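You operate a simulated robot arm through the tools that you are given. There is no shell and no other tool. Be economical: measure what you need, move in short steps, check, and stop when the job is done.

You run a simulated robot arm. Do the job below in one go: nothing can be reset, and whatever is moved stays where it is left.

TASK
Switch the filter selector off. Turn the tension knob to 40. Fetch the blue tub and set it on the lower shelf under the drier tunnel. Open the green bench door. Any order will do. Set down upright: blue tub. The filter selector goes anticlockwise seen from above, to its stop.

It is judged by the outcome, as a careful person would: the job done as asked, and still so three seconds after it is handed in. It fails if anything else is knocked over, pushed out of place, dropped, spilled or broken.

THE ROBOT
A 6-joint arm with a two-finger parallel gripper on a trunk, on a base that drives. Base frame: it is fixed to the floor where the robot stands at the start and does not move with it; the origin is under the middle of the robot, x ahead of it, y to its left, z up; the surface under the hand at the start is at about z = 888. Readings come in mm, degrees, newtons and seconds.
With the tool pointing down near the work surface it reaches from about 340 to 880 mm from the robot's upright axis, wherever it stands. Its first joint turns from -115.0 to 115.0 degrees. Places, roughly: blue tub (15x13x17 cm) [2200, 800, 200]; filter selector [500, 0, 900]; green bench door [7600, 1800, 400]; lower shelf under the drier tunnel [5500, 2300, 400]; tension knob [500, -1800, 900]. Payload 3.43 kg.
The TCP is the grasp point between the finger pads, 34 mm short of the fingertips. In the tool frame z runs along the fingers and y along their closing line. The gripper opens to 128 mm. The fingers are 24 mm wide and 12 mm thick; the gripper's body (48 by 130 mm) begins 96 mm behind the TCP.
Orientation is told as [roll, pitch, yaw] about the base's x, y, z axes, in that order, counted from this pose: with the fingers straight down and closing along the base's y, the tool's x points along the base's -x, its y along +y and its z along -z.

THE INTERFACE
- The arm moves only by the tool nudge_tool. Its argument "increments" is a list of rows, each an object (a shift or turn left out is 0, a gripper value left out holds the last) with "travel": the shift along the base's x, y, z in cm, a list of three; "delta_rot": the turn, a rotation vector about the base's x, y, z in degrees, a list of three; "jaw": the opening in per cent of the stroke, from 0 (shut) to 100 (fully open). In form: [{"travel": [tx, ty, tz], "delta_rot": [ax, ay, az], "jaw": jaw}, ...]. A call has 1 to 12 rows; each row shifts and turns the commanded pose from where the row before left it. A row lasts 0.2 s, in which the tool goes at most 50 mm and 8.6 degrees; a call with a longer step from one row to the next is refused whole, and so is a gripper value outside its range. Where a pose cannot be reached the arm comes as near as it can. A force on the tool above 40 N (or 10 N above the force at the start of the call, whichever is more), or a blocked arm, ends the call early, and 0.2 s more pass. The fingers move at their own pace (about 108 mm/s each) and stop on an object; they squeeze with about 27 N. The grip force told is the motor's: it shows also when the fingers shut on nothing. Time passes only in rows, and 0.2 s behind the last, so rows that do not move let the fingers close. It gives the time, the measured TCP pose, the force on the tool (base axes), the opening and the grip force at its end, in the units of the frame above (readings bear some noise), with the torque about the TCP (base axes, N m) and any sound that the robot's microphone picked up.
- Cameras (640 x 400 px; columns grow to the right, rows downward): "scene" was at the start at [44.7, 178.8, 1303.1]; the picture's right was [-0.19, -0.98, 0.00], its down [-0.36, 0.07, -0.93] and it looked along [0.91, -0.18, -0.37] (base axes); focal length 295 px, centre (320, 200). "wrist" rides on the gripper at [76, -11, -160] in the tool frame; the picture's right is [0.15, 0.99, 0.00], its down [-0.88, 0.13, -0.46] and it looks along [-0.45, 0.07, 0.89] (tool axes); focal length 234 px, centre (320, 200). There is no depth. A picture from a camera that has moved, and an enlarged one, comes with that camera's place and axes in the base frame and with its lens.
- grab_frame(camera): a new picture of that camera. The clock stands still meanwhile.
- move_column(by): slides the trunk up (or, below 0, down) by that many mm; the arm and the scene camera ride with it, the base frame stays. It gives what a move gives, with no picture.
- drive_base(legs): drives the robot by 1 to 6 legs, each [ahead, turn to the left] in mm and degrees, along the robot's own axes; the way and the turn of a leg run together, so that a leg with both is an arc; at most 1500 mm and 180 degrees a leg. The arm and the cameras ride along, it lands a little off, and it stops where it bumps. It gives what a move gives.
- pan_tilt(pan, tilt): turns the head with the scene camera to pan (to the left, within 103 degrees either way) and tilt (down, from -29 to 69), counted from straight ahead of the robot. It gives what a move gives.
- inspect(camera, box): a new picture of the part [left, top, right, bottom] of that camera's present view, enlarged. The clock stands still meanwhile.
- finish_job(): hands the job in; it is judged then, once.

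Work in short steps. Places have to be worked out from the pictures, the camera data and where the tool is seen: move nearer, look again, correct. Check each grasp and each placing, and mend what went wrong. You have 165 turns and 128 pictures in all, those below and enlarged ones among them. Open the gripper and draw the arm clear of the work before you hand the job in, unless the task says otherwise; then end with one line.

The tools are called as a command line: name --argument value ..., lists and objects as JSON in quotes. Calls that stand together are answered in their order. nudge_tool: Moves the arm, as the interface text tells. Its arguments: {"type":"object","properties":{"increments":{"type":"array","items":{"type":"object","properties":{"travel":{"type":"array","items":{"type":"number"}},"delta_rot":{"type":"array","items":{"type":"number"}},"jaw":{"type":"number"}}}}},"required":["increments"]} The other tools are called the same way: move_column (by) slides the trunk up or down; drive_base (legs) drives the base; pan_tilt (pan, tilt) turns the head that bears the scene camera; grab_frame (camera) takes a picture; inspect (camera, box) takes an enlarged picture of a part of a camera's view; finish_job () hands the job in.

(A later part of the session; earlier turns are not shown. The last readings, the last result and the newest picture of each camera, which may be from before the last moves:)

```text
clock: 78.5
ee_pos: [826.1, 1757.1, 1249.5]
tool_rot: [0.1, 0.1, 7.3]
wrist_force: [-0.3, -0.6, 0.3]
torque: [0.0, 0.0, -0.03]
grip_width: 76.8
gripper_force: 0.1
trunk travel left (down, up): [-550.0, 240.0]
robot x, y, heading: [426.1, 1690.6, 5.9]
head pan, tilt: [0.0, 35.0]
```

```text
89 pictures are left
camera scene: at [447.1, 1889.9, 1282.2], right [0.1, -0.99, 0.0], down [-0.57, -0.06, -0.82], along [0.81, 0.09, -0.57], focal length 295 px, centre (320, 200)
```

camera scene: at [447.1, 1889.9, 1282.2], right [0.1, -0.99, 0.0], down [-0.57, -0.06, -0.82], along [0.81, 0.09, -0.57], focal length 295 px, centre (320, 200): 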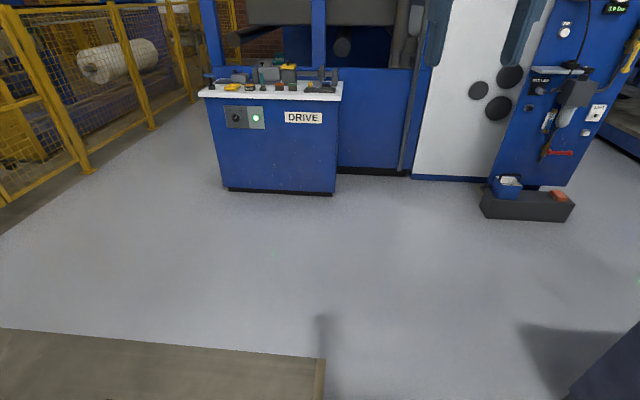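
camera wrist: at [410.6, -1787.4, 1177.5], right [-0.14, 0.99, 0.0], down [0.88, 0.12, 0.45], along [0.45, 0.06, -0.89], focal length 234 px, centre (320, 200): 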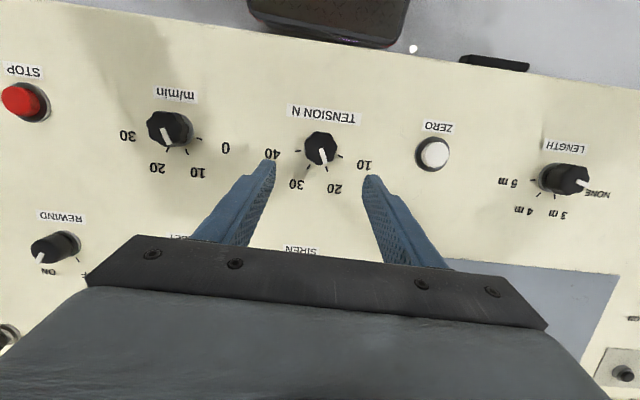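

The base was blocked while turning. I look to the sides to see what it touches.

pan_tilt --pan -95 --tilt 60

grab_frame --camera "scene"

pan_tilt --pan 103 --tilt 50

grab_frame --camera "scene"

```text
clock: 80.2
ee_pos: [827.3, 1757.1, 1250.2]
tool_rot: [0.1, 0.2, 7.2]
wrist_force: [-0.5, 0.3, 0.6]
torque: [-0.01, 0.01, -0.02]
grip_width: 77.1
gripper_force: 0.1
trunk travel left (down, up): [-550.0, 240.0]
robot x, y, heading: [426.4, 1694.2, 6.1]
head pan, tilt: [-95.0, 60.0]
```

```text
88 pictures are left
camera scene: at [360.8, 1814.0, 1247.8], right [-1.0, -0.02, 0.0], down [-0.02, 0.87, -0.5], along [0.01, -0.5, -0.87], focal length 295 px, centre (320, 200)
```

scene: 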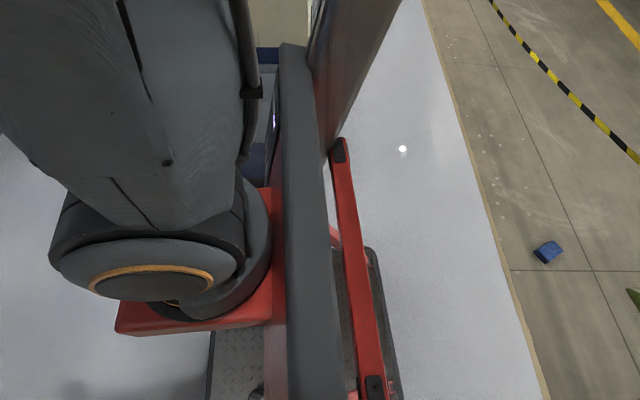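

```text
clock: 83.1
ee_pos: [826.8, 1756.7, 1250.0]
tool_rot: [0.0, 0.2, 7.2]
wrist_force: [-0.2, -0.8, 0.2]
torque: [-0.02, 0.01, 0.0]
grip_width: 76.7
gripper_force: 0.0
trunk travel left (down, up): [-550.0, 240.0]
robot x, y, heading: [426.5, 1692.2, 5.9]
head pan, tilt: [103.0, 50.0]
```

```text
87 pictures are left
camera scene: at [334.5, 1953.5, 1260.4], right [0.95, 0.33, 0.0], down [0.25, -0.72, -0.64], along [-0.21, 0.61, -0.77], focal length 295 px, centre (320, 200)
```

scene: 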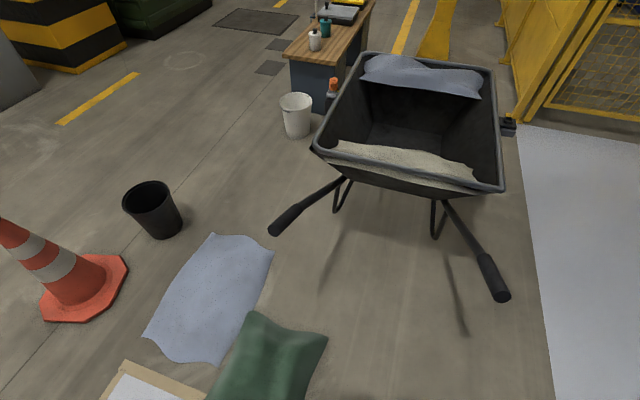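

The robot's rear left corner is close to the green sack. Driving straight ahead first clears it; then I turn toward the tub.

drive_base --legs '[[600, 0], [0, -42]]'

pan_tilt --pan 0 --tilt 35

grab_frame --camera "scene"

```text
clock: 88.4
ee_pos: [1365.9, 1525.7, 1249.7]
tool_rot: [0.0, 0.2, -35.8]
wrist_force: [0.3, 0.1, -0.1]
torque: [0.03, 0.02, 0.02]
grip_width: 76.8
gripper_force: 0.1
trunk travel left (down, up): [-550.0, 240.0]
robot x, y, heading: [1025.7, 1750.6, -36.9]
head pan, tilt: [103.0, 50.0]
```

```text
clock: 90.2
ee_pos: [1366.5, 1524.8, 1249.9]
tool_rot: [-0.1, 0.2, -35.8]
wrist_force: [0.5, -0.4, 1.0]
torque: [-0.03, -0.01, 0.02]
grip_width: 76.5
gripper_force: 0.0
trunk travel left (down, up): [-550.0, 240.0]
robot x, y, heading: [1021.9, 1750.3, -37.3]
head pan, tilt: [0.0, 35.0]
```

```text
86 pictures are left
camera scene: at [1179.0, 1882.4, 1282.1], right [-0.6, -0.8, 0.0], down [-0.46, 0.35, -0.82], along [0.65, -0.49, -0.57], focal length 295 px, centre (320, 200)
```

scene: 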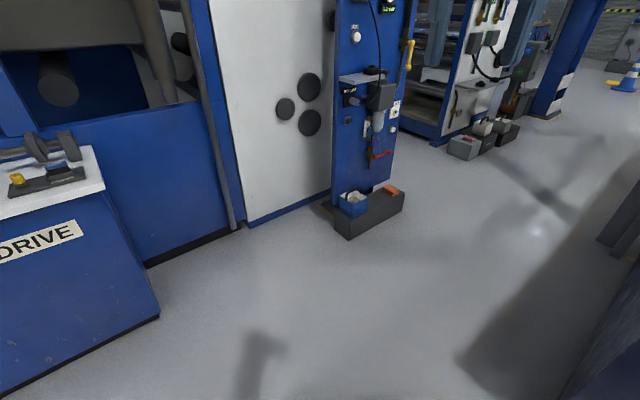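

The tub is at about (2270, 830). I drive to about (1640, 850) and face it squarely (+x).

drive_base --legs '[[0, -18], [1080, 0], [0, 55]]'

pan_tilt --pan -10 --tilt 55

grab_frame --camera "scene"

```text
clock: 99.3
ee_pos: [2042.3, 874.8, 1250.1]
tool_rot: [-0.1, 0.2, 0.3]
wrist_force: [0.0, 0.4, 0.6]
torque: [0.02, -0.02, 0.04]
grip_width: 76.6
gripper_force: 0.1
trunk travel left (down, up): [-550.0, 240.0]
robot x, y, heading: [1638.4, 854.8, -1.4]
head pan, tilt: [0.0, 35.0]
```

```text
clock: 100.1
ee_pos: [2042.6, 873.1, 1249.6]
tool_rot: [0.0, 0.2, 0.3]
wrist_force: [-0.3, -0.2, -0.7]
torque: [0.02, 0.02, -0.03]
grip_width: 76.8
gripper_force: 0.0
trunk travel left (down, up): [-550.0, 240.0]
robot x, y, heading: [1636.3, 858.7, -1.2]
head pan, tilt: [-10.0, 55.0]
```

```text
85 pictures are left
camera scene: at [1663.8, 1040.4, 1253.9], right [-0.19, -0.98, 0.0], down [-0.8, 0.16, -0.57], along [0.56, -0.11, -0.82], focal length 295 px, centre (320, 200)
```

scene: 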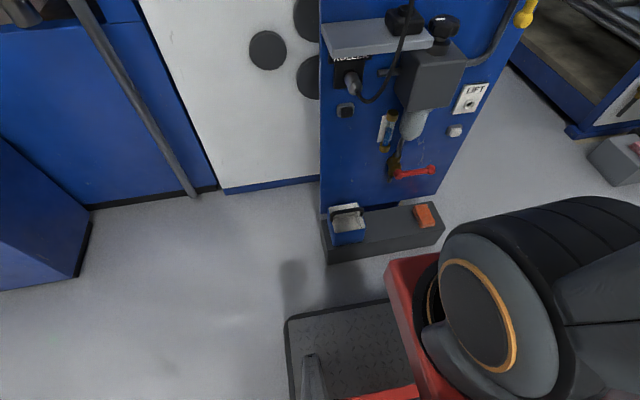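

I enlarge the tub to understand its handle and contents.

inspect --camera "scene" --box '[300, 180, 460, 280]'

pan_tilt --pan 50 --tilt 15

grab_frame --camera "scene"

```text
4.00 times, centred on (380, 230) of scene
camera zoom: at [1663.8, 1040.4, 1253.9], right [-0.19, -0.98, 0.0], down [-0.8, 0.16, -0.57], along [0.56, -0.11, -0.82], focal length 1179 px, centre (80, 80)
```

zoom: 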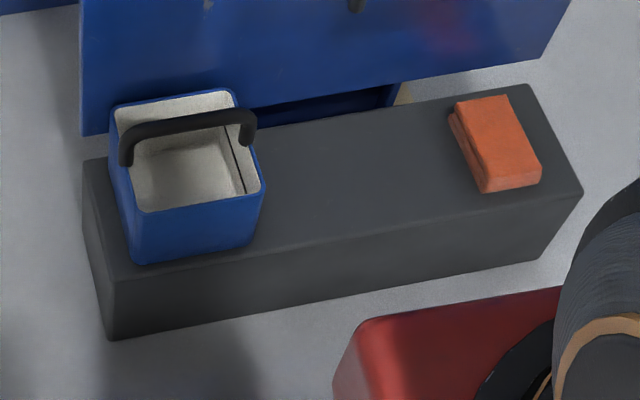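

```text
clock: 101.4
ee_pos: [2041.5, 874.3, 1250.0]
tool_rot: [0.0, 0.3, 0.3]
wrist_force: [-0.4, 0.2, 0.2]
torque: [0.01, -0.02, -0.01]
grip_width: 77.0
gripper_force: 0.0
trunk travel left (down, up): [-550.0, 240.0]
robot x, y, heading: [1636.6, 857.3, -1.0]
head pan, tilt: [50.0, 15.0]
```

```text
83 pictures are left
camera scene: at [1654.3, 1124.6, 1314.0], right [0.75, -0.66, 0.0], down [-0.17, -0.2, -0.97], along [0.63, 0.73, -0.26], focal length 295 px, centre (320, 200)
```

scene: 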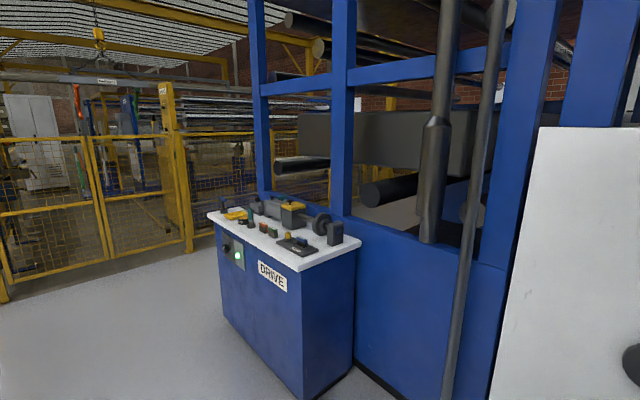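

The tub is empty with a fixed handle arching along y. I'll grip the handle with the tool tilted ~45° forward so it can later go under the tunnel. First I lower the trunk and turn the tool.

move_column --by -540

nudge_tool --increments '[{"delta_rot": [0, 0, 8.5], "jaw": 35}, {"delta_rot": [0, 0, 8.5]}, {"delta_rot": [0, 0, 8.5]}, {"delta_rot": [0, 0, 8.5]}, {"delta_rot": [0, 0, 8.5]}, {"delta_rot": [0, 0, 8.5]}, {"delta_rot": [0, 0, 8.5]}, {"delta_rot": [0, 0, 8.5]}, {"delta_rot": [0, 0, 8.5]}, {"delta_rot": [0, 0, 8.5]}, {"delta_rot": [0, 0, 5]}]'

nudge_tool --increments '[{"delta_rot": [0, -8, 0]}, {"delta_rot": [0, -8, 0]}, {"delta_rot": [0, -8, 0]}, {"delta_rot": [0, -8, 0]}, {"delta_rot": [0, -8, 0]}, {"delta_rot": [0, -5, 0]}, {}]'

pan_tilt --pan -10 --tilt 30

grab_frame --camera "scene"

grab_frame --camera "wrist"

```text
refused: -540 is not a number from -400 to 400
```

```text
clock: 103.8
ee_pos: [2040.6, 874.2, 1251.0]
tool_rot: [-0.1, 0.3, 90.4]
wrist_force: [-0.2, -0.3, -0.7]
torque: [0.01, 0.01, -0.01]
grip_width: 45.1
gripper_force: 0.1
trunk travel left (down, up): [-550.0, 240.0]
robot x, y, heading: [1635.3, 853.1, -0.9]
head pan, tilt: [50.0, 15.0]
```

```text
clock: 105.4
ee_pos: [2210.4, 889.0, 1265.9]
tool_rot: [-45.0, 0.4, 90.0]
wrist_force: [1.0, 0.2, 0.8]
torque: [-0.01, -0.02, 0.02]
grip_width: 45.0
gripper_force: 0.2
out of reach, approached as far as the arm can: row 1, 2, 3, 4, 5, 6
trunk travel left (down, up): [-550.0, 240.0]
robot x, y, heading: [1635.2, 860.2, -1.0]
head pan, tilt: [50.0, 15.0]
```

```text
clock: 106.7
ee_pos: [2209.2, 888.5, 1265.5]
tool_rot: [-44.9, 0.4, 90.0]
wrist_force: [-0.3, 0.1, 0.0]
torque: [0.02, 0.02, -0.01]
grip_width: 44.7
gripper_force: 0.0
trunk travel left (down, up): [-550.0, 240.0]
robot x, y, heading: [1636.1, 856.4, -1.1]
head pan, tilt: [-10.0, 30.0]
```

```text
82 pictures are left
camera scene: at [1681.8, 1037.0, 1289.9], right [-0.19, -0.98, 0.0], down [-0.49, 0.09, -0.87], along [0.85, -0.16, -0.5], focal length 295 px, centre (320, 200)
```

scene: 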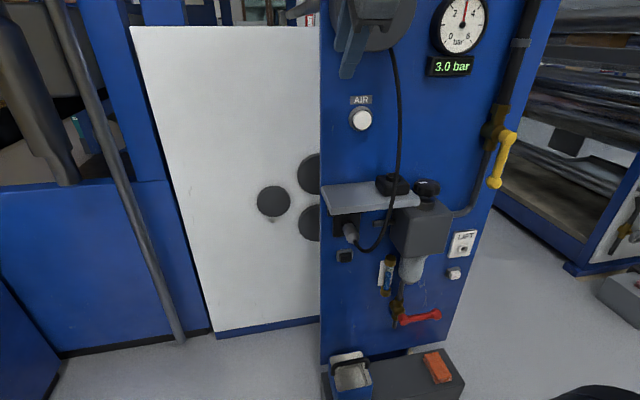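

```text
81 pictures are left
camera wrist: at [2104.8, 813.8, 1386.6], right [-0.7, -0.15, -0.7], down [-0.41, 0.88, 0.22], along [0.58, 0.45, -0.68], focal length 234 px, centre (320, 200)
```

wrist: 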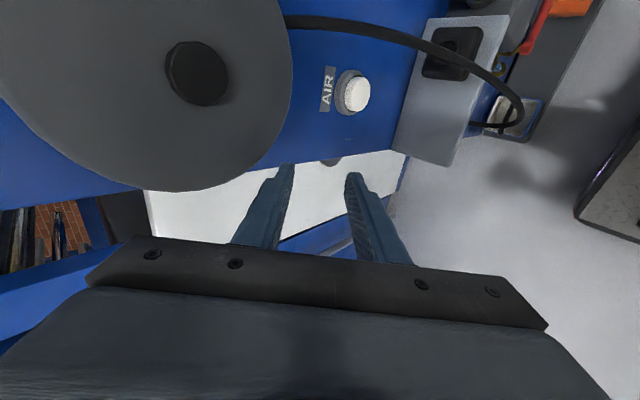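

The panel has a shelf sticking out above the tub, and the tilt pushed the tool toward it. I undo the tilt while drawing back before lowering the trunk.

nudge_tool --increments '[{"travel": [-3, 0, 0], "delta_rot": [0, 8, 0]}, {"travel": [-3, 0, 0], "delta_rot": [0, 8, 0]}, {"travel": [-3, 0, 0], "delta_rot": [0, 8, 0]}, {"travel": [-3, -1, 0], "delta_rot": [0, 8, 0]}, {"travel": [-3, -1, 0], "delta_rot": [0, 8, 0]}, {"travel": [-2, -1, 0], "delta_rot": [0, 5, 0]}, {}]'

move_column --by -390

move_column --by -155

grab_frame --camera "scene"

```text
clock: 108.3
ee_pos: [2043.5, 859.4, 1265.7]
tool_rot: [0.0, 0.3, 90.3]
wrist_force: [0.0, 0.2, -0.1]
torque: [0.03, 0.02, -0.01]
grip_width: 44.9
gripper_force: 0.2
out of reach, approached as far as the arm can: row 1
trunk travel left (down, up): [-550.0, 240.0]
robot x, y, heading: [1636.4, 855.9, -1.4]
head pan, tilt: [-10.0, 30.0]
```

```text
clock: 112.0
ee_pos: [2136.6, 856.0, 874.1]
tool_rot: [0.1, 0.2, 90.3]
wrist_force: [0.6, 0.1, -0.2]
torque: [-0.02, -0.02, -0.02]
grip_width: 44.7
gripper_force: 0.1
trunk travel left (down, up): [-160.0, 630.0]
robot x, y, heading: [1636.9, 855.4, -0.9]
head pan, tilt: [-10.0, 30.0]
```

```text
clock: 112.7
ee_pos: [2140.5, 856.5, 846.5]
tool_rot: [0.1, 0.3, 90.4]
wrist_force: [-23.1, -0.8, 3.4]
torque: [0.21, -2.81, 0.5]
grip_width: 44.5
gripper_force: 0.0
trunk travel left (down, up): [-129.0, 661.0]
robot x, y, heading: [1633.3, 859.4, -1.0]
head pan, tilt: [-10.0, 30.0]
stopped: the force on the tool passed its limit at 77 N (the readings are from after the stop); the commanded pose is now the measured one
```

```text
80 pictures are left
camera scene: at [1797.8, 1034.9, 868.2], right [-0.19, -0.98, 0.0], down [-0.49, 0.1, -0.87], along [0.85, -0.17, -0.5], focal length 295 px, centre (320, 200)
```

scene: 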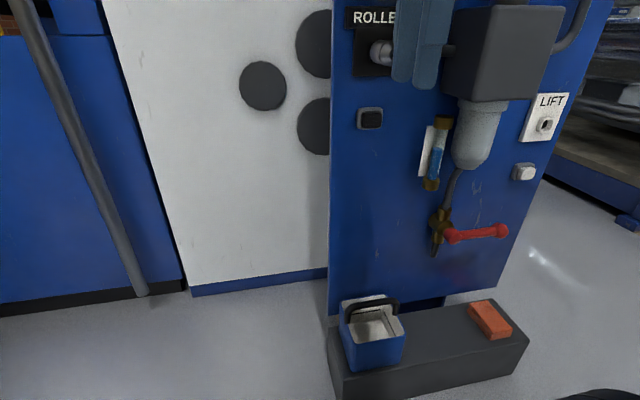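

The column slides forward as it lowers (it's inclined), and the hand touched the pneumatic unit on the panel. I back the base straight away 200 mm and check.

drive_base --legs '[[-200, 0]]'

grab_frame --camera "scene"

```text
clock: 114.3
ee_pos: [1946.8, 862.0, 847.6]
tool_rot: [0.1, 0.1, 90.6]
wrist_force: [-0.2, -0.6, 0.5]
torque: [0.0, 0.01, 0.01]
grip_width: 44.9
gripper_force: 0.1
trunk travel left (down, up): [-129.0, 661.0]
robot x, y, heading: [1443.8, 860.7, -1.0]
head pan, tilt: [-10.0, 30.0]
```

```text
79 pictures are left
camera scene: at [1603.1, 1038.3, 868.5], right [-0.19, -0.98, 0.0], down [-0.49, 0.09, -0.87], along [0.85, -0.16, -0.5], focal length 295 px, centre (320, 200)
```

scene: 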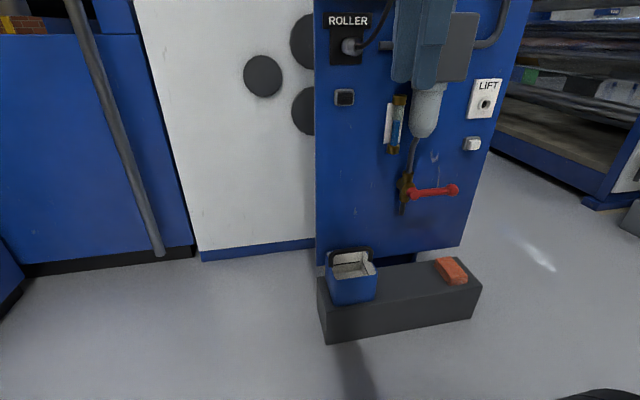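

Nothing is disturbed. I lower the trunk the rest of the way and tilt the tool low down, clear of the panel.

move_column --by -125

nudge_tool --increments '[{"travel": [0, 0, -4]}, {"travel": [0, 0, -4]}, {"travel": [0, 0, -4], "delta_rot": [0, -8, 0]}, {"travel": [0, 0, -4], "delta_rot": [0, -8, 0]}, {"travel": [0, 0, -4], "delta_rot": [0, -8, 0]}, {"travel": [0, 0, -4], "delta_rot": [0, -8, 0]}, {"travel": [0, 0, -2], "delta_rot": [0, -8, 0]}, {"delta_rot": [0, -5, 0]}, {}]'

grab_frame --camera "scene"

grab_frame --camera "wrist"

```text
clock: 115.8
ee_pos: [1981.4, 861.1, 721.7]
tool_rot: [0.3, 0.2, 90.6]
wrist_force: [-1.1, 0.2, -0.8]
torque: [0.0, -0.01, 0.03]
grip_width: 44.9
gripper_force: 0.2
trunk travel left (down, up): [-4.0, 786.0]
robot x, y, heading: [1442.5, 857.5, -0.8]
head pan, tilt: [-10.0, 30.0]
```

```text
clock: 117.8
ee_pos: [2096.7, 864.2, 490.5]
tool_rot: [-44.6, 0.4, 90.2]
wrist_force: [0.7, 0.5, -0.3]
torque: [-0.02, 0.02, -0.03]
grip_width: 44.6
gripper_force: 0.0
out of reach, approached as far as the arm can: row 1, 3, 4, 5, 7, 8
trunk travel left (down, up): [-4.0, 786.0]
robot x, y, heading: [1441.6, 861.2, -1.0]
head pan, tilt: [-10.0, 30.0]
```

```text
78 pictures are left
camera scene: at [1637.9, 1037.8, 743.5], right [-0.19, -0.98, 0.0], down [-0.49, 0.09, -0.87], along [0.85, -0.16, -0.5], focal length 295 px, centre (320, 200)
```

scene: 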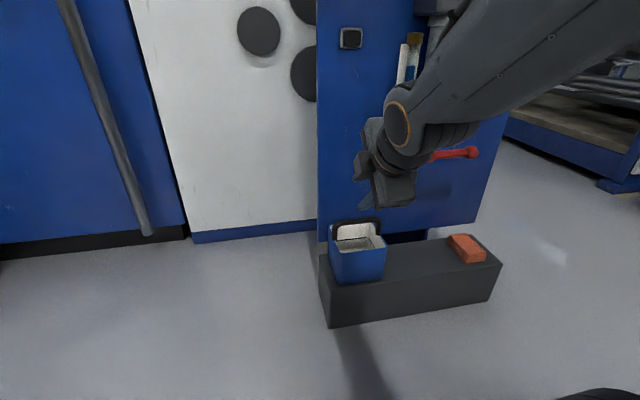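

```text
77 pictures are left
camera wrist: at [1993.2, 788.8, 612.6], right [-0.7, -0.15, -0.69], down [-0.42, 0.88, 0.23], along [0.58, 0.45, -0.68], focal length 234 px, centre (320, 200)
```

wrist: 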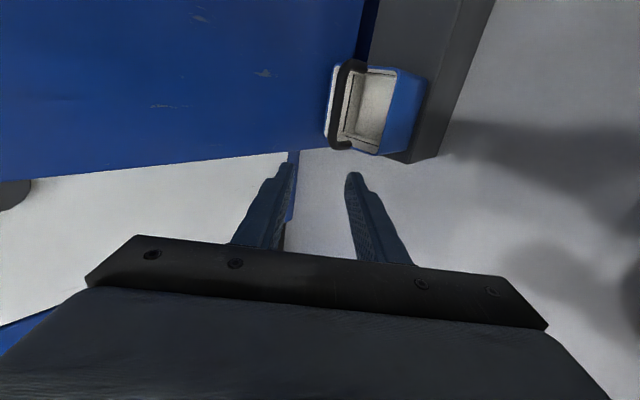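

I enlarge the tub in both views to triangulate the handle.

inspect --camera "scene" --box '[310, 200, 410, 300]'

inspect --camera "wrist" --box '[300, 40, 440, 180]'

```text
4.00 times, centred on (360, 250) of scene
camera zoom: at [1637.9, 1037.8, 743.5], right [-0.19, -0.98, 0.0], down [-0.49, 0.09, -0.87], along [0.85, -0.16, -0.5], focal length 1179 px, centre (160, 0)
```

zoom: 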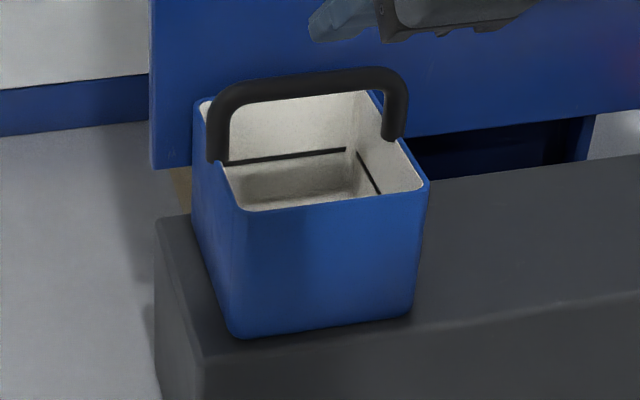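

```text
2.86 times, centred on (370, 110) of wrist
camera zoom: at [1993.2, 788.8, 612.6], right [-0.7, -0.15, -0.69], down [-0.42, 0.88, 0.23], along [0.58, 0.45, -0.68], focal length 669 px, centre (177, 457)
```

zoom: 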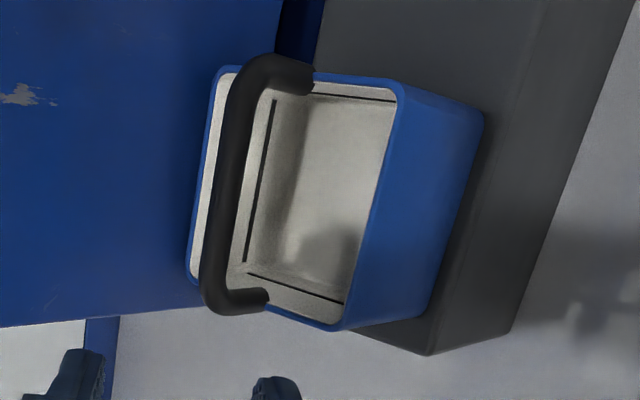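

Both views agree: handle bar centre at (2250, 823, 305), running along y. I move to a stand-off along the tool's 45° axis.

nudge_tool --increments '[{"travel": [1.2, -2, -2.2]}, {"travel": [1.2, -2.1, -2.2]}, {"travel": [1.3, 0, -2.2]}, {"travel": [0, 0, 0]}, {}]'

grab_frame --camera "scene"

grab_frame --camera "wrist"

```text
clock: 119.0
ee_pos: [2128.8, 835.9, 458.1]
tool_rot: [-44.3, 0.4, 90.1]
wrist_force: [-0.4, 0.3, -0.5]
torque: [0.01, -0.01, -0.02]
grip_width: 44.7
gripper_force: 0.0
out of reach, approached as far as the arm can: row 1, 2, 3
trunk travel left (down, up): [-4.0, 786.0]
robot x, y, heading: [1441.3, 862.2, -0.9]
head pan, tilt: [-10.0, 30.0]
```

```text
74 pictures are left
camera scene: at [1637.9, 1037.8, 743.5], right [-0.19, -0.98, 0.0], down [-0.49, 0.09, -0.87], along [0.85, -0.16, -0.5], focal length 295 px, centre (320, 200)
```

scene: 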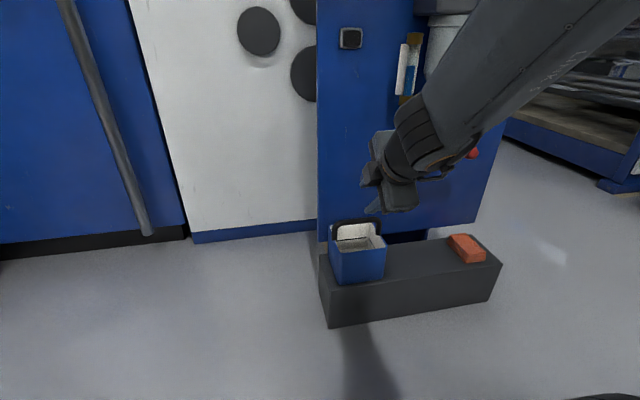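

```text
73 pictures are left
camera wrist: at [2025.1, 762.2, 582.3], right [-0.71, -0.15, -0.69], down [-0.41, 0.88, 0.23], along [0.57, 0.45, -0.69], focal length 234 px, centre (320, 200)
```

wrist: 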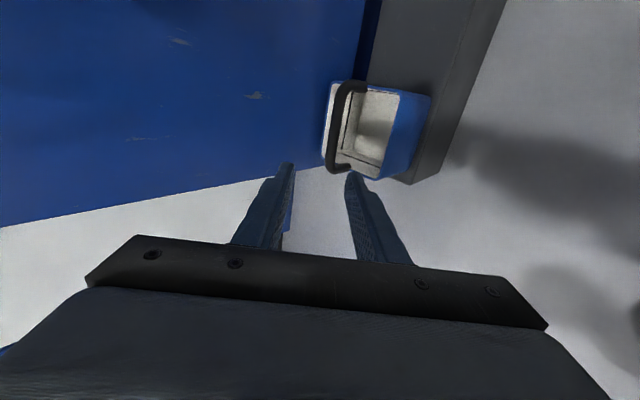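

The arm is at its near limit for this tilt; moving outward and down should be reachable. I continue toward the stand-off.

nudge_tool --increments '[{"travel": [2.0, -1.3, -2.0]}, {"travel": [1.5, 0, -3.0]}, {}]'

```text
clock: 119.8
ee_pos: [2163.1, 831.8, 456.1]
tool_rot: [-43.7, 0.5, 90.1]
wrist_force: [0.1, 0.2, 0.6]
torque: [-0.03, -0.01, -0.03]
grip_width: 44.5
gripper_force: 0.0
out of reach, approached as far as the arm can: row 1, 2
trunk travel left (down, up): [-4.0, 786.0]
robot x, y, heading: [1444.3, 860.8, -1.0]
head pan, tilt: [-10.0, 30.0]
```

It will not go lower at 45° tilt (wrist almost straight). I reduce the tilt to about 20° and lower again.

nudge_tool --increments '[{"delta_rot": [0, 8, 0]}, {"delta_rot": [0, 8, 0]}, {"travel": [0, -0.9, 0], "delta_rot": [0, 8, 0]}, {"travel": [0, 0, -4]}, {"travel": [0, 0, -3]}, {}]'

```text
clock: 121.2
ee_pos: [2166.7, 836.8, 387.9]
tool_rot: [-26.1, -1.1, 91.1]
wrist_force: [0.0, 0.0, -0.2]
torque: [0.04, 0.01, 0.01]
grip_width: 44.8
gripper_force: 0.0
out of reach, approached as far as the arm can: row 1, 2
trunk travel left (down, up): [-4.0, 786.0]
robot x, y, heading: [1442.2, 860.9, -1.2]
head pan, tilt: [-10.0, 30.0]
```

That works. I move to a stand-off 70 mm above the handle along the tool axis.

nudge_tool --increments '[{"travel": [3, -0.7, 0]}, {"travel": [2.5, -0.7, 0]}, {"travel": [0, 0, 0]}, {}]'

grab_frame --camera "scene"

grab_frame --camera "wrist"

```text
clock: 122.2
ee_pos: [2222.7, 821.1, 388.0]
tool_rot: [-26.0, -1.1, 91.2]
wrist_force: [0.1, -0.1, 0.3]
torque: [-0.02, 0.02, 0.01]
grip_width: 44.7
gripper_force: 0.0
trunk travel left (down, up): [-4.0, 786.0]
robot x, y, heading: [1443.0, 862.5, -1.1]
head pan, tilt: [-10.0, 30.0]
```

```text
72 pictures are left
camera scene: at [1637.9, 1037.8, 743.5], right [-0.19, -0.98, 0.0], down [-0.49, 0.09, -0.87], along [0.85, -0.16, -0.5], focal length 295 px, centre (320, 200)
```

scene: 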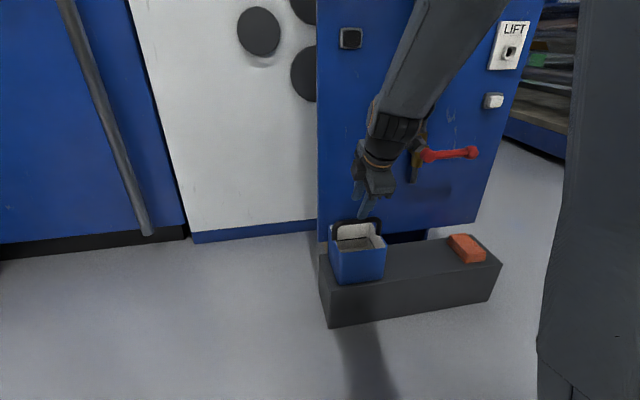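

```text
71 pictures are left
camera wrist: at [2163.9, 742.4, 535.2], right [-0.89, -0.16, -0.44], down [-0.33, 0.87, 0.37], along [0.32, 0.47, -0.82], focal length 234 px, centre (320, 200)
```

wrist: 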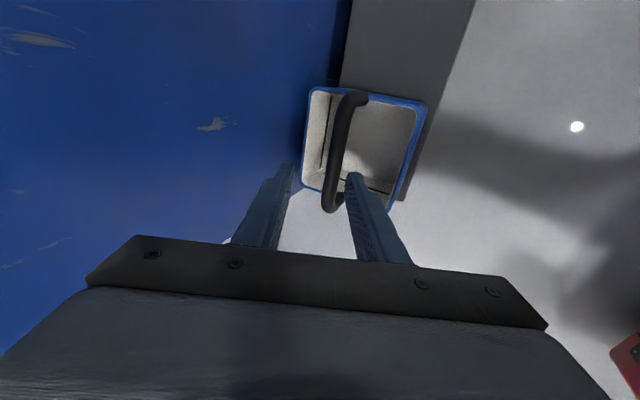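

I shift 12 mm back to align with the axis, then slide down along it to the handle.

nudge_tool --increments '[{"travel": [-1.2, 0.1, 0], "jaw": 45}, {"travel": [1.35, 0, -2.8]}, {"travel": [1.35, 0, -2.7]}, {"travel": [1.3, 0, -2.6]}, {}]'

inspect --camera "scene" --box '[310, 200, 410, 300]'

grab_frame --camera "wrist"

```text
clock: 123.4
ee_pos: [2248.8, 822.8, 306.9]
tool_rot: [-26.1, -1.1, 91.1]
wrist_force: [-0.3, 0.3, 0.5]
torque: [0.03, 0.02, 0.02]
grip_width: 57.6
gripper_force: 0.1
trunk travel left (down, up): [-4.0, 786.0]
robot x, y, heading: [1439.8, 859.3, -0.8]
head pan, tilt: [-10.0, 30.0]
```

```text
4.00 times, centred on (360, 250) of scene
camera zoom: at [1637.8, 1037.8, 743.5], right [-0.19, -0.98, 0.0], down [-0.49, 0.09, -0.87], along [0.85, -0.16, -0.5], focal length 1179 px, centre (160, 0)
```

zoom: 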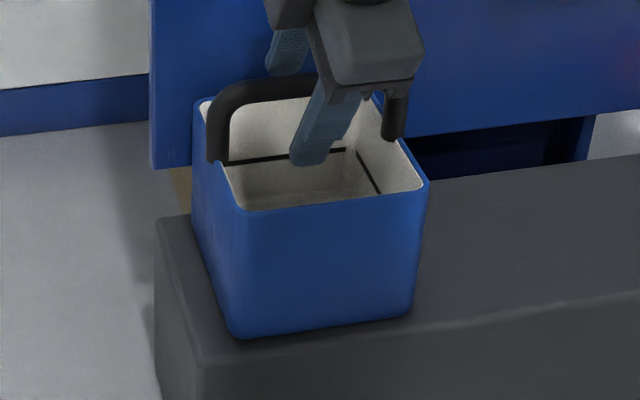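

```text
69 pictures are left
camera wrist: at [2190.8, 743.2, 454.1], right [-0.89, -0.15, -0.44], down [-0.33, 0.87, 0.37], along [0.32, 0.47, -0.82], focal length 234 px, centre (320, 200)
```

wrist: 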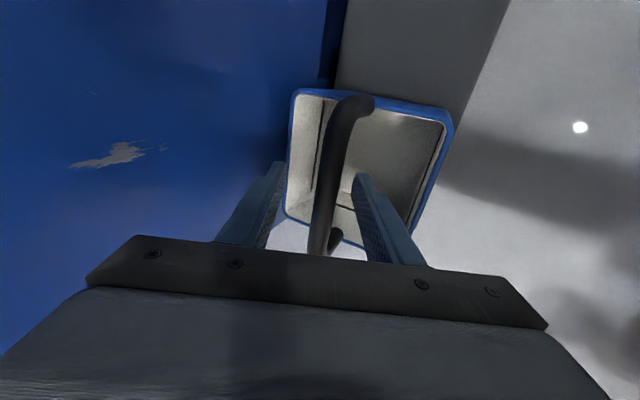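

The handle lies between the fingers. I close and lift slightly.

nudge_tool --increments '[{"jaw": 0}, {"jaw": 0}, {"jaw": 0}, {}, {"travel": [0, 0, 1.5]}, {"travel": [-1, 0, 2.0]}, {"travel": [-1.5, 0, 2]}, {}]'

grab_frame --camera "scene"

```text
clock: 125.2
ee_pos: [2224.5, 823.6, 362.0]
tool_rot: [-26.1, -1.1, 91.1]
wrist_force: [-0.3, 1.0, -2.9]
torque: [-0.01, -0.02, 0.01]
grip_width: 15.4
gripper_force: 26.7
trunk travel left (down, up): [-4.0, 786.0]
robot x, y, heading: [1438.4, 859.4, -0.8]
head pan, tilt: [-10.0, 30.0]
```

```text
68 pictures are left
camera scene: at [1638.0, 1037.8, 743.4], right [-0.19, -0.98, 0.0], down [-0.49, 0.09, -0.87], along [0.85, -0.16, -0.5], focal length 295 px, centre (320, 200)
```

scene: 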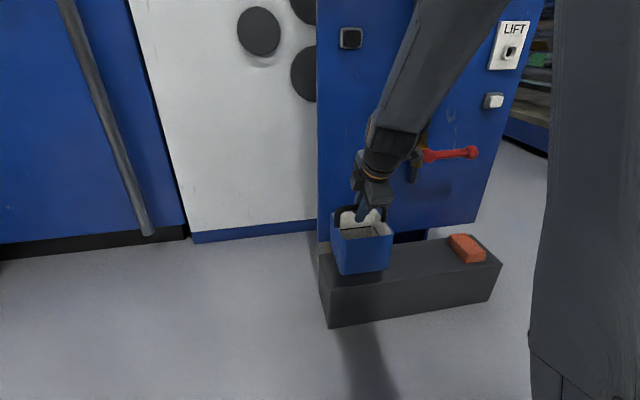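

The tub is held upright (about 0.3 kg). I draw the arm back, turn the base left, and survey the route.

nudge_tool --increments '[{"travel": [-3, 0, 2]}, {"travel": [-3, 0, 2]}, {"travel": [-3, 0, 2]}, {"travel": [-3, 0, 1]}, {}]'

drive_base --legs '[[0, 60]]'

move_column --by 350

pan_tilt --pan 10 --tilt 12

grab_frame --camera "scene"

```text
clock: 126.4
ee_pos: [2103.2, 822.8, 431.8]
tool_rot: [-26.1, -1.1, 91.2]
wrist_force: [0.0, -0.1, -2.1]
torque: [0.01, -0.03, -0.01]
grip_width: 15.4
gripper_force: 27.2
trunk travel left (down, up): [-4.0, 786.0]
robot x, y, heading: [1443.6, 859.8, -0.7]
head pan, tilt: [-10.0, 30.0]
```

```text
clock: 129.6
ee_pos: [1787.1, 1427.0, 431.4]
tool_rot: [-26.2, -1.0, 152.8]
wrist_force: [-0.3, -0.8, -0.8]
torque: [0.0, 0.01, 0.02]
grip_width: 15.5
gripper_force: 27.4
trunk travel left (down, up): [-4.0, 786.0]
robot x, y, heading: [1443.4, 860.4, 60.4]
head pan, tilt: [-10.0, 30.0]
```

```text
clock: 133.0
ee_pos: [1786.8, 1426.4, 782.2]
tool_rot: [-26.1, -1.2, 152.8]
wrist_force: [-0.2, -0.9, -2.2]
torque: [0.01, -0.02, 0.04]
grip_width: 15.6
gripper_force: 26.3
trunk travel left (down, up): [-354.0, 436.0]
robot x, y, heading: [1440.7, 860.1, 60.7]
head pan, tilt: [-10.0, 30.0]
```

```text
clock: 133.8
ee_pos: [1788.0, 1426.9, 782.1]
tool_rot: [-26.2, -1.1, 152.7]
wrist_force: [-0.4, -0.1, -2.0]
torque: [0.04, 0.02, -0.02]
grip_width: 15.2
gripper_force: 27.1
trunk travel left (down, up): [-354.0, 436.0]
robot x, y, heading: [1439.6, 857.8, 60.8]
head pan, tilt: [10.0, 12.0]
```

```text
67 pictures are left
camera scene: at [1305.2, 1051.3, 1122.5], right [0.94, -0.33, 0.0], down [-0.07, -0.2, -0.98], along [0.32, 0.92, -0.21], focal length 295 px, centre (320, 200)
```

scene: 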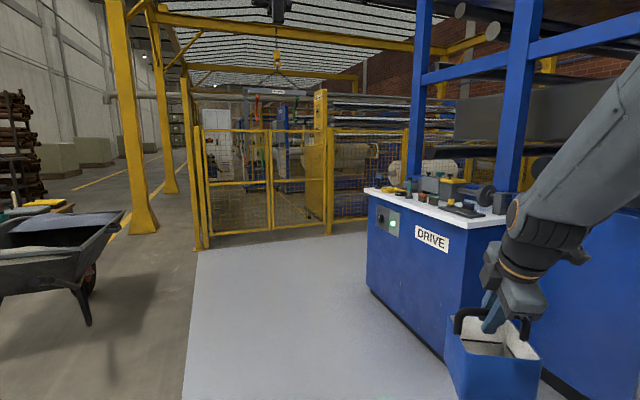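

The corridor between the DRIVE cabinet and the yellow fence leads toward +x at y≈3500. I drive to its mouth and look along it.

drive_base --legs '[[0, 29], [1300, 0], [1200, 0], [0, -88]]'

pan_tilt --pan 0 --tilt 15

grab_frame --camera "scene"

```text
clock: 151.3
ee_pos: [2104.6, 3336.3, 782.4]
tool_rot: [-26.1, -1.1, 91.7]
wrist_force: [0.2, -0.4, -2.5]
torque: [-0.01, 0.03, -0.03]
grip_width: 15.3
gripper_force: 27.2
trunk travel left (down, up): [-354.0, 436.0]
robot x, y, heading: [1444.9, 3364.4, -0.1]
head pan, tilt: [10.0, 12.0]
```

```text
clock: 152.0
ee_pos: [2105.7, 3336.2, 781.7]
tool_rot: [-26.0, -1.0, 91.7]
wrist_force: [0.2, 0.3, -1.8]
torque: [-0.02, -0.01, 0.01]
grip_width: 15.3
gripper_force: 27.2
trunk travel left (down, up): [-354.0, 436.0]
robot x, y, heading: [1443.1, 3365.2, -0.1]
head pan, tilt: [0.0, 15.0]
```

```text
66 pictures are left
camera scene: at [1544.8, 3562.0, 1117.7], right [-0.01, -1.0, 0.0], down [-0.26, 0.0, -0.97], along [0.97, -0.01, -0.26], focal length 295 px, centre (320, 200)
```

scene: 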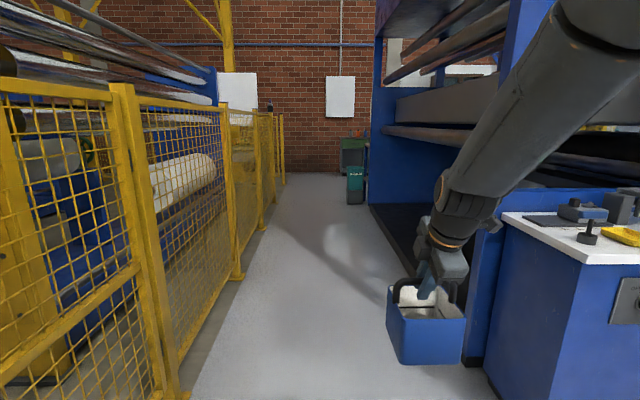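

The corridor runs to the back wall. I drive along it about 3 m, staying midway.

drive_base --legs '[[0, 4], [1500, 0], [1500, -4]]'

pan_tilt --pan -15 --tilt 20

grab_frame --camera "scene"

```text
clock: 167.0
ee_pos: [5106.6, 3620.9, 783.1]
tool_rot: [-26.2, -1.1, 95.5]
wrist_force: [0.5, -0.1, -2.5]
torque: [0.03, -0.02, -0.01]
grip_width: 15.2
gripper_force: 26.8
trunk travel left (down, up): [-354.0, 436.0]
robot x, y, heading: [4441.6, 3609.0, 3.3]
head pan, tilt: [0.0, 15.0]
```

```text
clock: 167.8
ee_pos: [5106.9, 3621.9, 782.9]
tool_rot: [-26.1, -1.1, 95.5]
wrist_force: [0.2, 0.0, -1.9]
torque: [0.0, 0.02, -0.01]
grip_width: 15.5
gripper_force: 26.8
trunk travel left (down, up): [-354.0, 436.0]
robot x, y, heading: [4443.6, 3608.5, 3.4]
head pan, tilt: [-15.0, 20.0]
```

```text
65 pictures are left
camera scene: at [4530.9, 3786.0, 1109.6], right [-0.2, -0.98, 0.0], down [-0.34, 0.07, -0.94], along [0.92, -0.19, -0.34], focal length 295 px, centre (320, 200)
```

scene: 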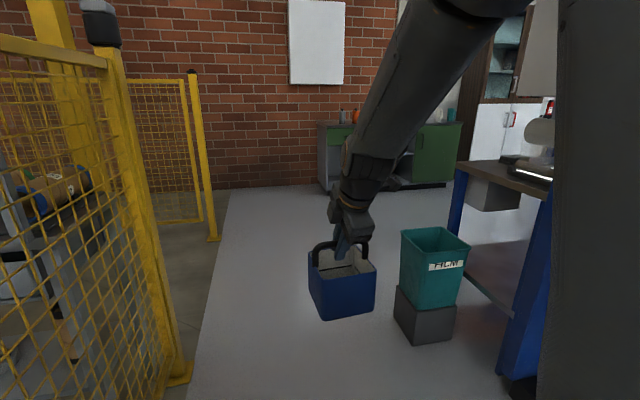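

A green bench stands at the back wall; at the right is a table-like structure with a lower shelf. I advance 900 mm past the teal bin and look right.

drive_base --legs '[[900, -5]]'

pan_tilt --pan -10 --tilt 10

grab_frame --camera "scene"

pan_tilt --pan -80 --tilt 20

grab_frame --camera "scene"

```text
clock: 172.5
ee_pos: [6007.7, 3573.6, 782.9]
tool_rot: [-26.1, -1.0, 90.1]
wrist_force: [0.4, -0.3, -2.5]
torque: [0.01, -0.03, -0.02]
grip_width: 15.3
gripper_force: 26.8
trunk travel left (down, up): [-354.0, 436.0]
robot x, y, heading: [5344.7, 3620.8, -1.9]
head pan, tilt: [-15.0, 20.0]
```

```text
clock: 173.2
ee_pos: [6007.9, 3573.0, 782.7]
tool_rot: [-26.1, -1.1, 90.1]
wrist_force: [1.0, 0.9, -2.8]
torque: [-0.02, 0.01, -0.03]
grip_width: 15.1
gripper_force: 26.9
trunk travel left (down, up): [-354.0, 436.0]
robot x, y, heading: [5343.3, 3623.9, -2.0]
head pan, tilt: [-10.0, 10.0]
```

```text
64 pictures are left
camera scene: at [5450.6, 3797.5, 1125.8], right [-0.21, -0.98, 0.0], down [-0.17, 0.04, -0.98], along [0.96, -0.2, -0.17], focal length 295 px, centre (320, 200)
```

scene: 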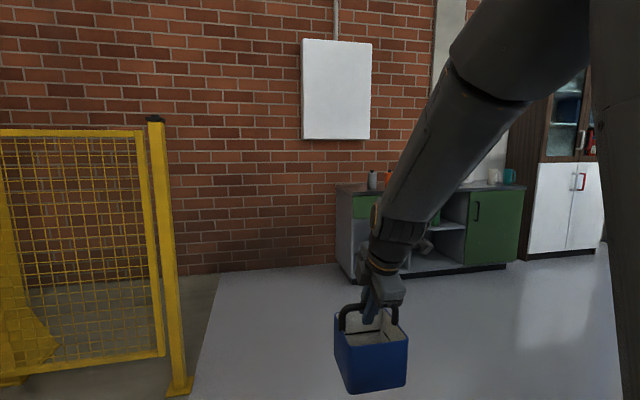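

```text
clock: 174.6
ee_pos: [6007.3, 3572.7, 783.5]
tool_rot: [-26.1, -1.1, 90.0]
wrist_force: [-0.5, -0.3, -1.8]
torque: [0.03, -0.03, -0.01]
grip_width: 15.2
gripper_force: 27.3
trunk travel left (down, up): [-354.0, 436.0]
robot x, y, heading: [5348.7, 3622.5, -1.8]
head pan, tilt: [-80.0, 20.0]
```

```text
63 pictures are left
camera scene: at [5372.9, 3724.5, 1109.6], right [-0.99, -0.14, 0.0], down [-0.05, 0.34, -0.94], along [0.13, -0.93, -0.34], focal length 295 px, centre (320, 200)
```

scene: 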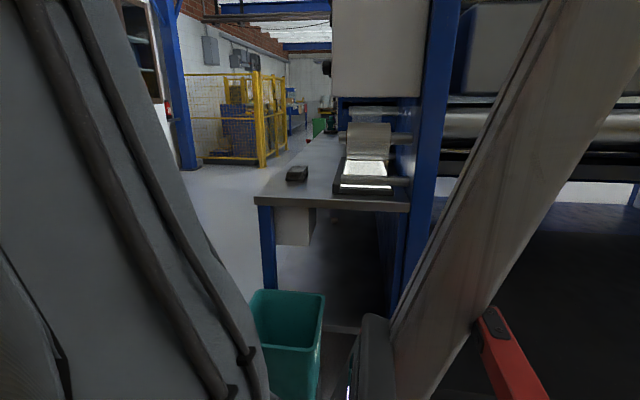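

I see the bench's green door with its handle at the left edge. To view the drier from its open side, I drive on to x≈6400, turn right and look back.

drive_base --legs '[[1050, 0], [0, -90], [900, 0]]'

pan_tilt --pan 25 --tilt 20

grab_frame --camera "scene"

pan_tilt --pan -75 --tilt 20

grab_frame --camera "scene"

```text
clock: 188.1
ee_pos: [6336.0, 2033.8, 782.6]
tool_rot: [-26.1, -1.1, 1.3]
wrist_force: [0.0, 0.2, -3.2]
torque: [0.02, -0.01, 0.01]
grip_width: 15.6
gripper_force: 26.9
trunk travel left (down, up): [-354.0, 436.0]
robot x, y, heading: [6373.5, 2693.1, -90.8]
head pan, tilt: [-80.0, 20.0]
```

```text
clock: 189.9
ee_pos: [6337.7, 2033.5, 782.0]
tool_rot: [-26.0, -1.1, 1.2]
wrist_force: [0.9, 1.2, -1.5]
torque: [-0.02, 0.0, 0.01]
grip_width: 15.2
gripper_force: 27.0
trunk travel left (down, up): [-354.0, 436.0]
robot x, y, heading: [6371.8, 2698.1, -90.9]
head pan, tilt: [25.0, 20.0]
```

```text
62 pictures are left
camera scene: at [6606.3, 2602.7, 1109.5], right [-0.91, -0.41, 0.0], down [-0.14, 0.31, -0.94], along [0.38, -0.86, -0.34], focal length 295 px, centre (320, 200)
```

scene: 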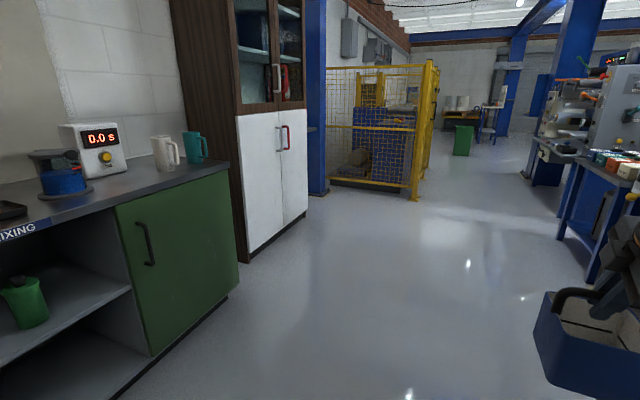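

```text
clock: 191.7
ee_pos: [6336.3, 2032.9, 783.1]
tool_rot: [-26.1, -1.1, 1.1]
wrist_force: [-0.2, 0.5, -2.3]
torque: [-0.01, -0.02, -0.03]
grip_width: 15.2
gripper_force: 26.8
trunk travel left (down, up): [-354.0, 436.0]
robot x, y, heading: [6373.5, 2696.2, -90.7]
head pan, tilt: [-75.0, 20.0]
```

```text
61 pictures are left
camera scene: at [6477.9, 2664.8, 1109.6], right [-0.25, 0.97, 0.0], down [0.33, 0.08, -0.94], along [-0.91, -0.23, -0.34], focal length 295 px, centre (320, 200)
```

scene: 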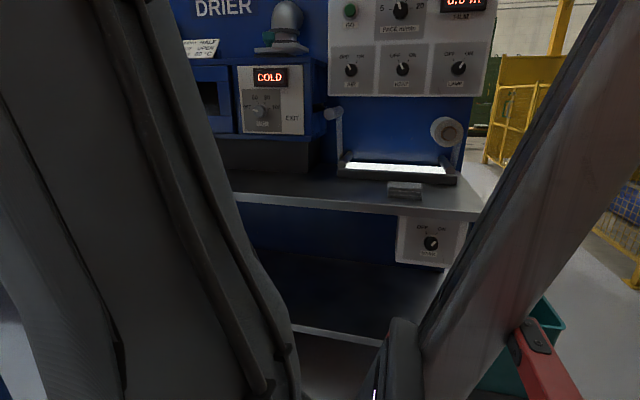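

This is the DRIER table; its front edge is near x≈5790 with a lower shelf beneath. I reposition to about (6730, 2340) facing -x, with enough swing room for the tub.

drive_base --legs '[[0, 46], [510, 0], [0, -135]]'

pan_tilt --pan 0 --tilt 20

grab_frame --camera "scene"

```text
clock: 202.3
ee_pos: [6064.1, 2356.5, 783.8]
tool_rot: [-26.1, -1.1, -87.1]
wrist_force: [0.2, 0.0, -2.6]
torque: [-0.02, 0.04, -0.01]
grip_width: 15.0
gripper_force: 26.7
trunk travel left (down, up): [-354.0, 436.0]
robot x, y, heading: [6730.4, 2339.9, -179.2]
head pan, tilt: [-75.0, 20.0]
```

```text
clock: 203.8
ee_pos: [6064.3, 2355.5, 781.7]
tool_rot: [-26.1, -1.1, -87.0]
wrist_force: [0.3, -0.2, -2.6]
torque: [0.01, 0.0, 0.0]
grip_width: 15.2
gripper_force: 27.2
trunk travel left (down, up): [-354.0, 436.0]
robot x, y, heading: [6726.8, 2344.7, -179.3]
head pan, tilt: [0.0, 20.0]
```

```text
60 pictures are left
camera scene: at [6631.0, 2145.1, 1109.5], right [-0.02, 1.0, 0.0], down [0.34, 0.01, -0.94], along [-0.94, -0.01, -0.34], focal length 295 px, centre (320, 200)
```

scene: 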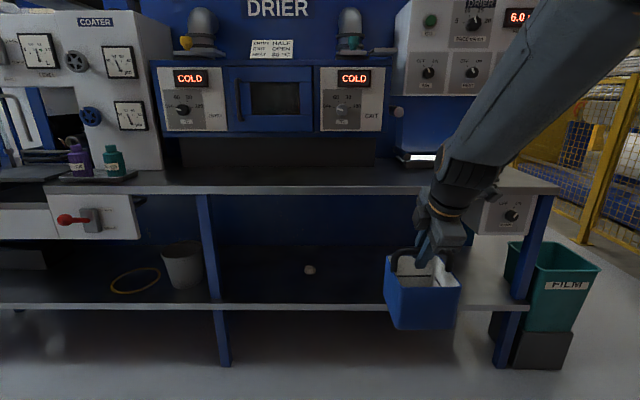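

The lower shelf is at roughly z≈400, with table top edge near z≈835 and x≈5735–5790. I lower the trunk (raising the arm to compensate) for a better look under the table.

move_column --by -140

nudge_tool --increments '[{"travel": [0, 0, 4]}, {"travel": [0, 0, 4]}, {"travel": [0, 0, 4]}, {"travel": [0, 0, 4]}, {"travel": [0, 0, 4]}]'

move_column --by -205

pan_tilt --pan -5 --tilt 15

grab_frame --camera "scene"

```text
clock: 205.4
ee_pos: [6064.2, 2355.4, 642.7]
tool_rot: [-26.1, -1.1, -87.2]
wrist_force: [-0.3, 0.1, -1.9]
torque: [-0.01, 0.04, -0.01]
grip_width: 15.3
gripper_force: 26.8
trunk travel left (down, up): [-214.0, 576.0]
robot x, y, heading: [6728.4, 2338.6, -179.2]
head pan, tilt: [0.0, 20.0]
```

```text
clock: 206.6
ee_pos: [6064.1, 2355.3, 843.1]
tool_rot: [-26.0, -1.1, -87.1]
wrist_force: [0.1, -0.9, -2.6]
torque: [-0.03, -0.03, 0.0]
grip_width: 15.4
gripper_force: 27.1
trunk travel left (down, up): [-214.0, 576.0]
robot x, y, heading: [6728.1, 2340.4, -179.0]
head pan, tilt: [0.0, 20.0]
```

```text
clock: 208.8
ee_pos: [6064.0, 2356.1, 637.2]
tool_rot: [-26.1, -1.1, -87.1]
wrist_force: [-0.3, -0.5, -1.8]
torque: [0.0, 0.03, -0.04]
grip_width: 15.4
gripper_force: 27.0
trunk travel left (down, up): [-9.0, 781.0]
robot x, y, heading: [6727.7, 2340.0, -179.3]
head pan, tilt: [0.0, 20.0]
```

```text
clock: 209.5
ee_pos: [6063.7, 2355.1, 636.8]
tool_rot: [-26.1, -1.1, -87.1]
wrist_force: [0.3, 0.2, -1.6]
torque: [-0.01, 0.06, -0.02]
grip_width: 15.2
gripper_force: 27.1
trunk travel left (down, up): [-9.0, 781.0]
robot x, y, heading: [6728.1, 2343.0, -179.0]
head pan, tilt: [-5.0, 15.0]
```

```text
59 pictures are left
camera scene: at [6535.0, 2151.6, 772.6], right [0.07, 1.0, 0.0], down [0.26, -0.02, -0.97], along [-0.96, 0.07, -0.26], focal length 295 px, centre (320, 200)
```

scene: 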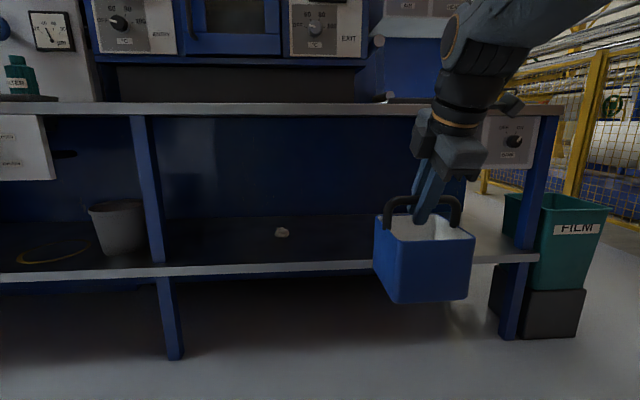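

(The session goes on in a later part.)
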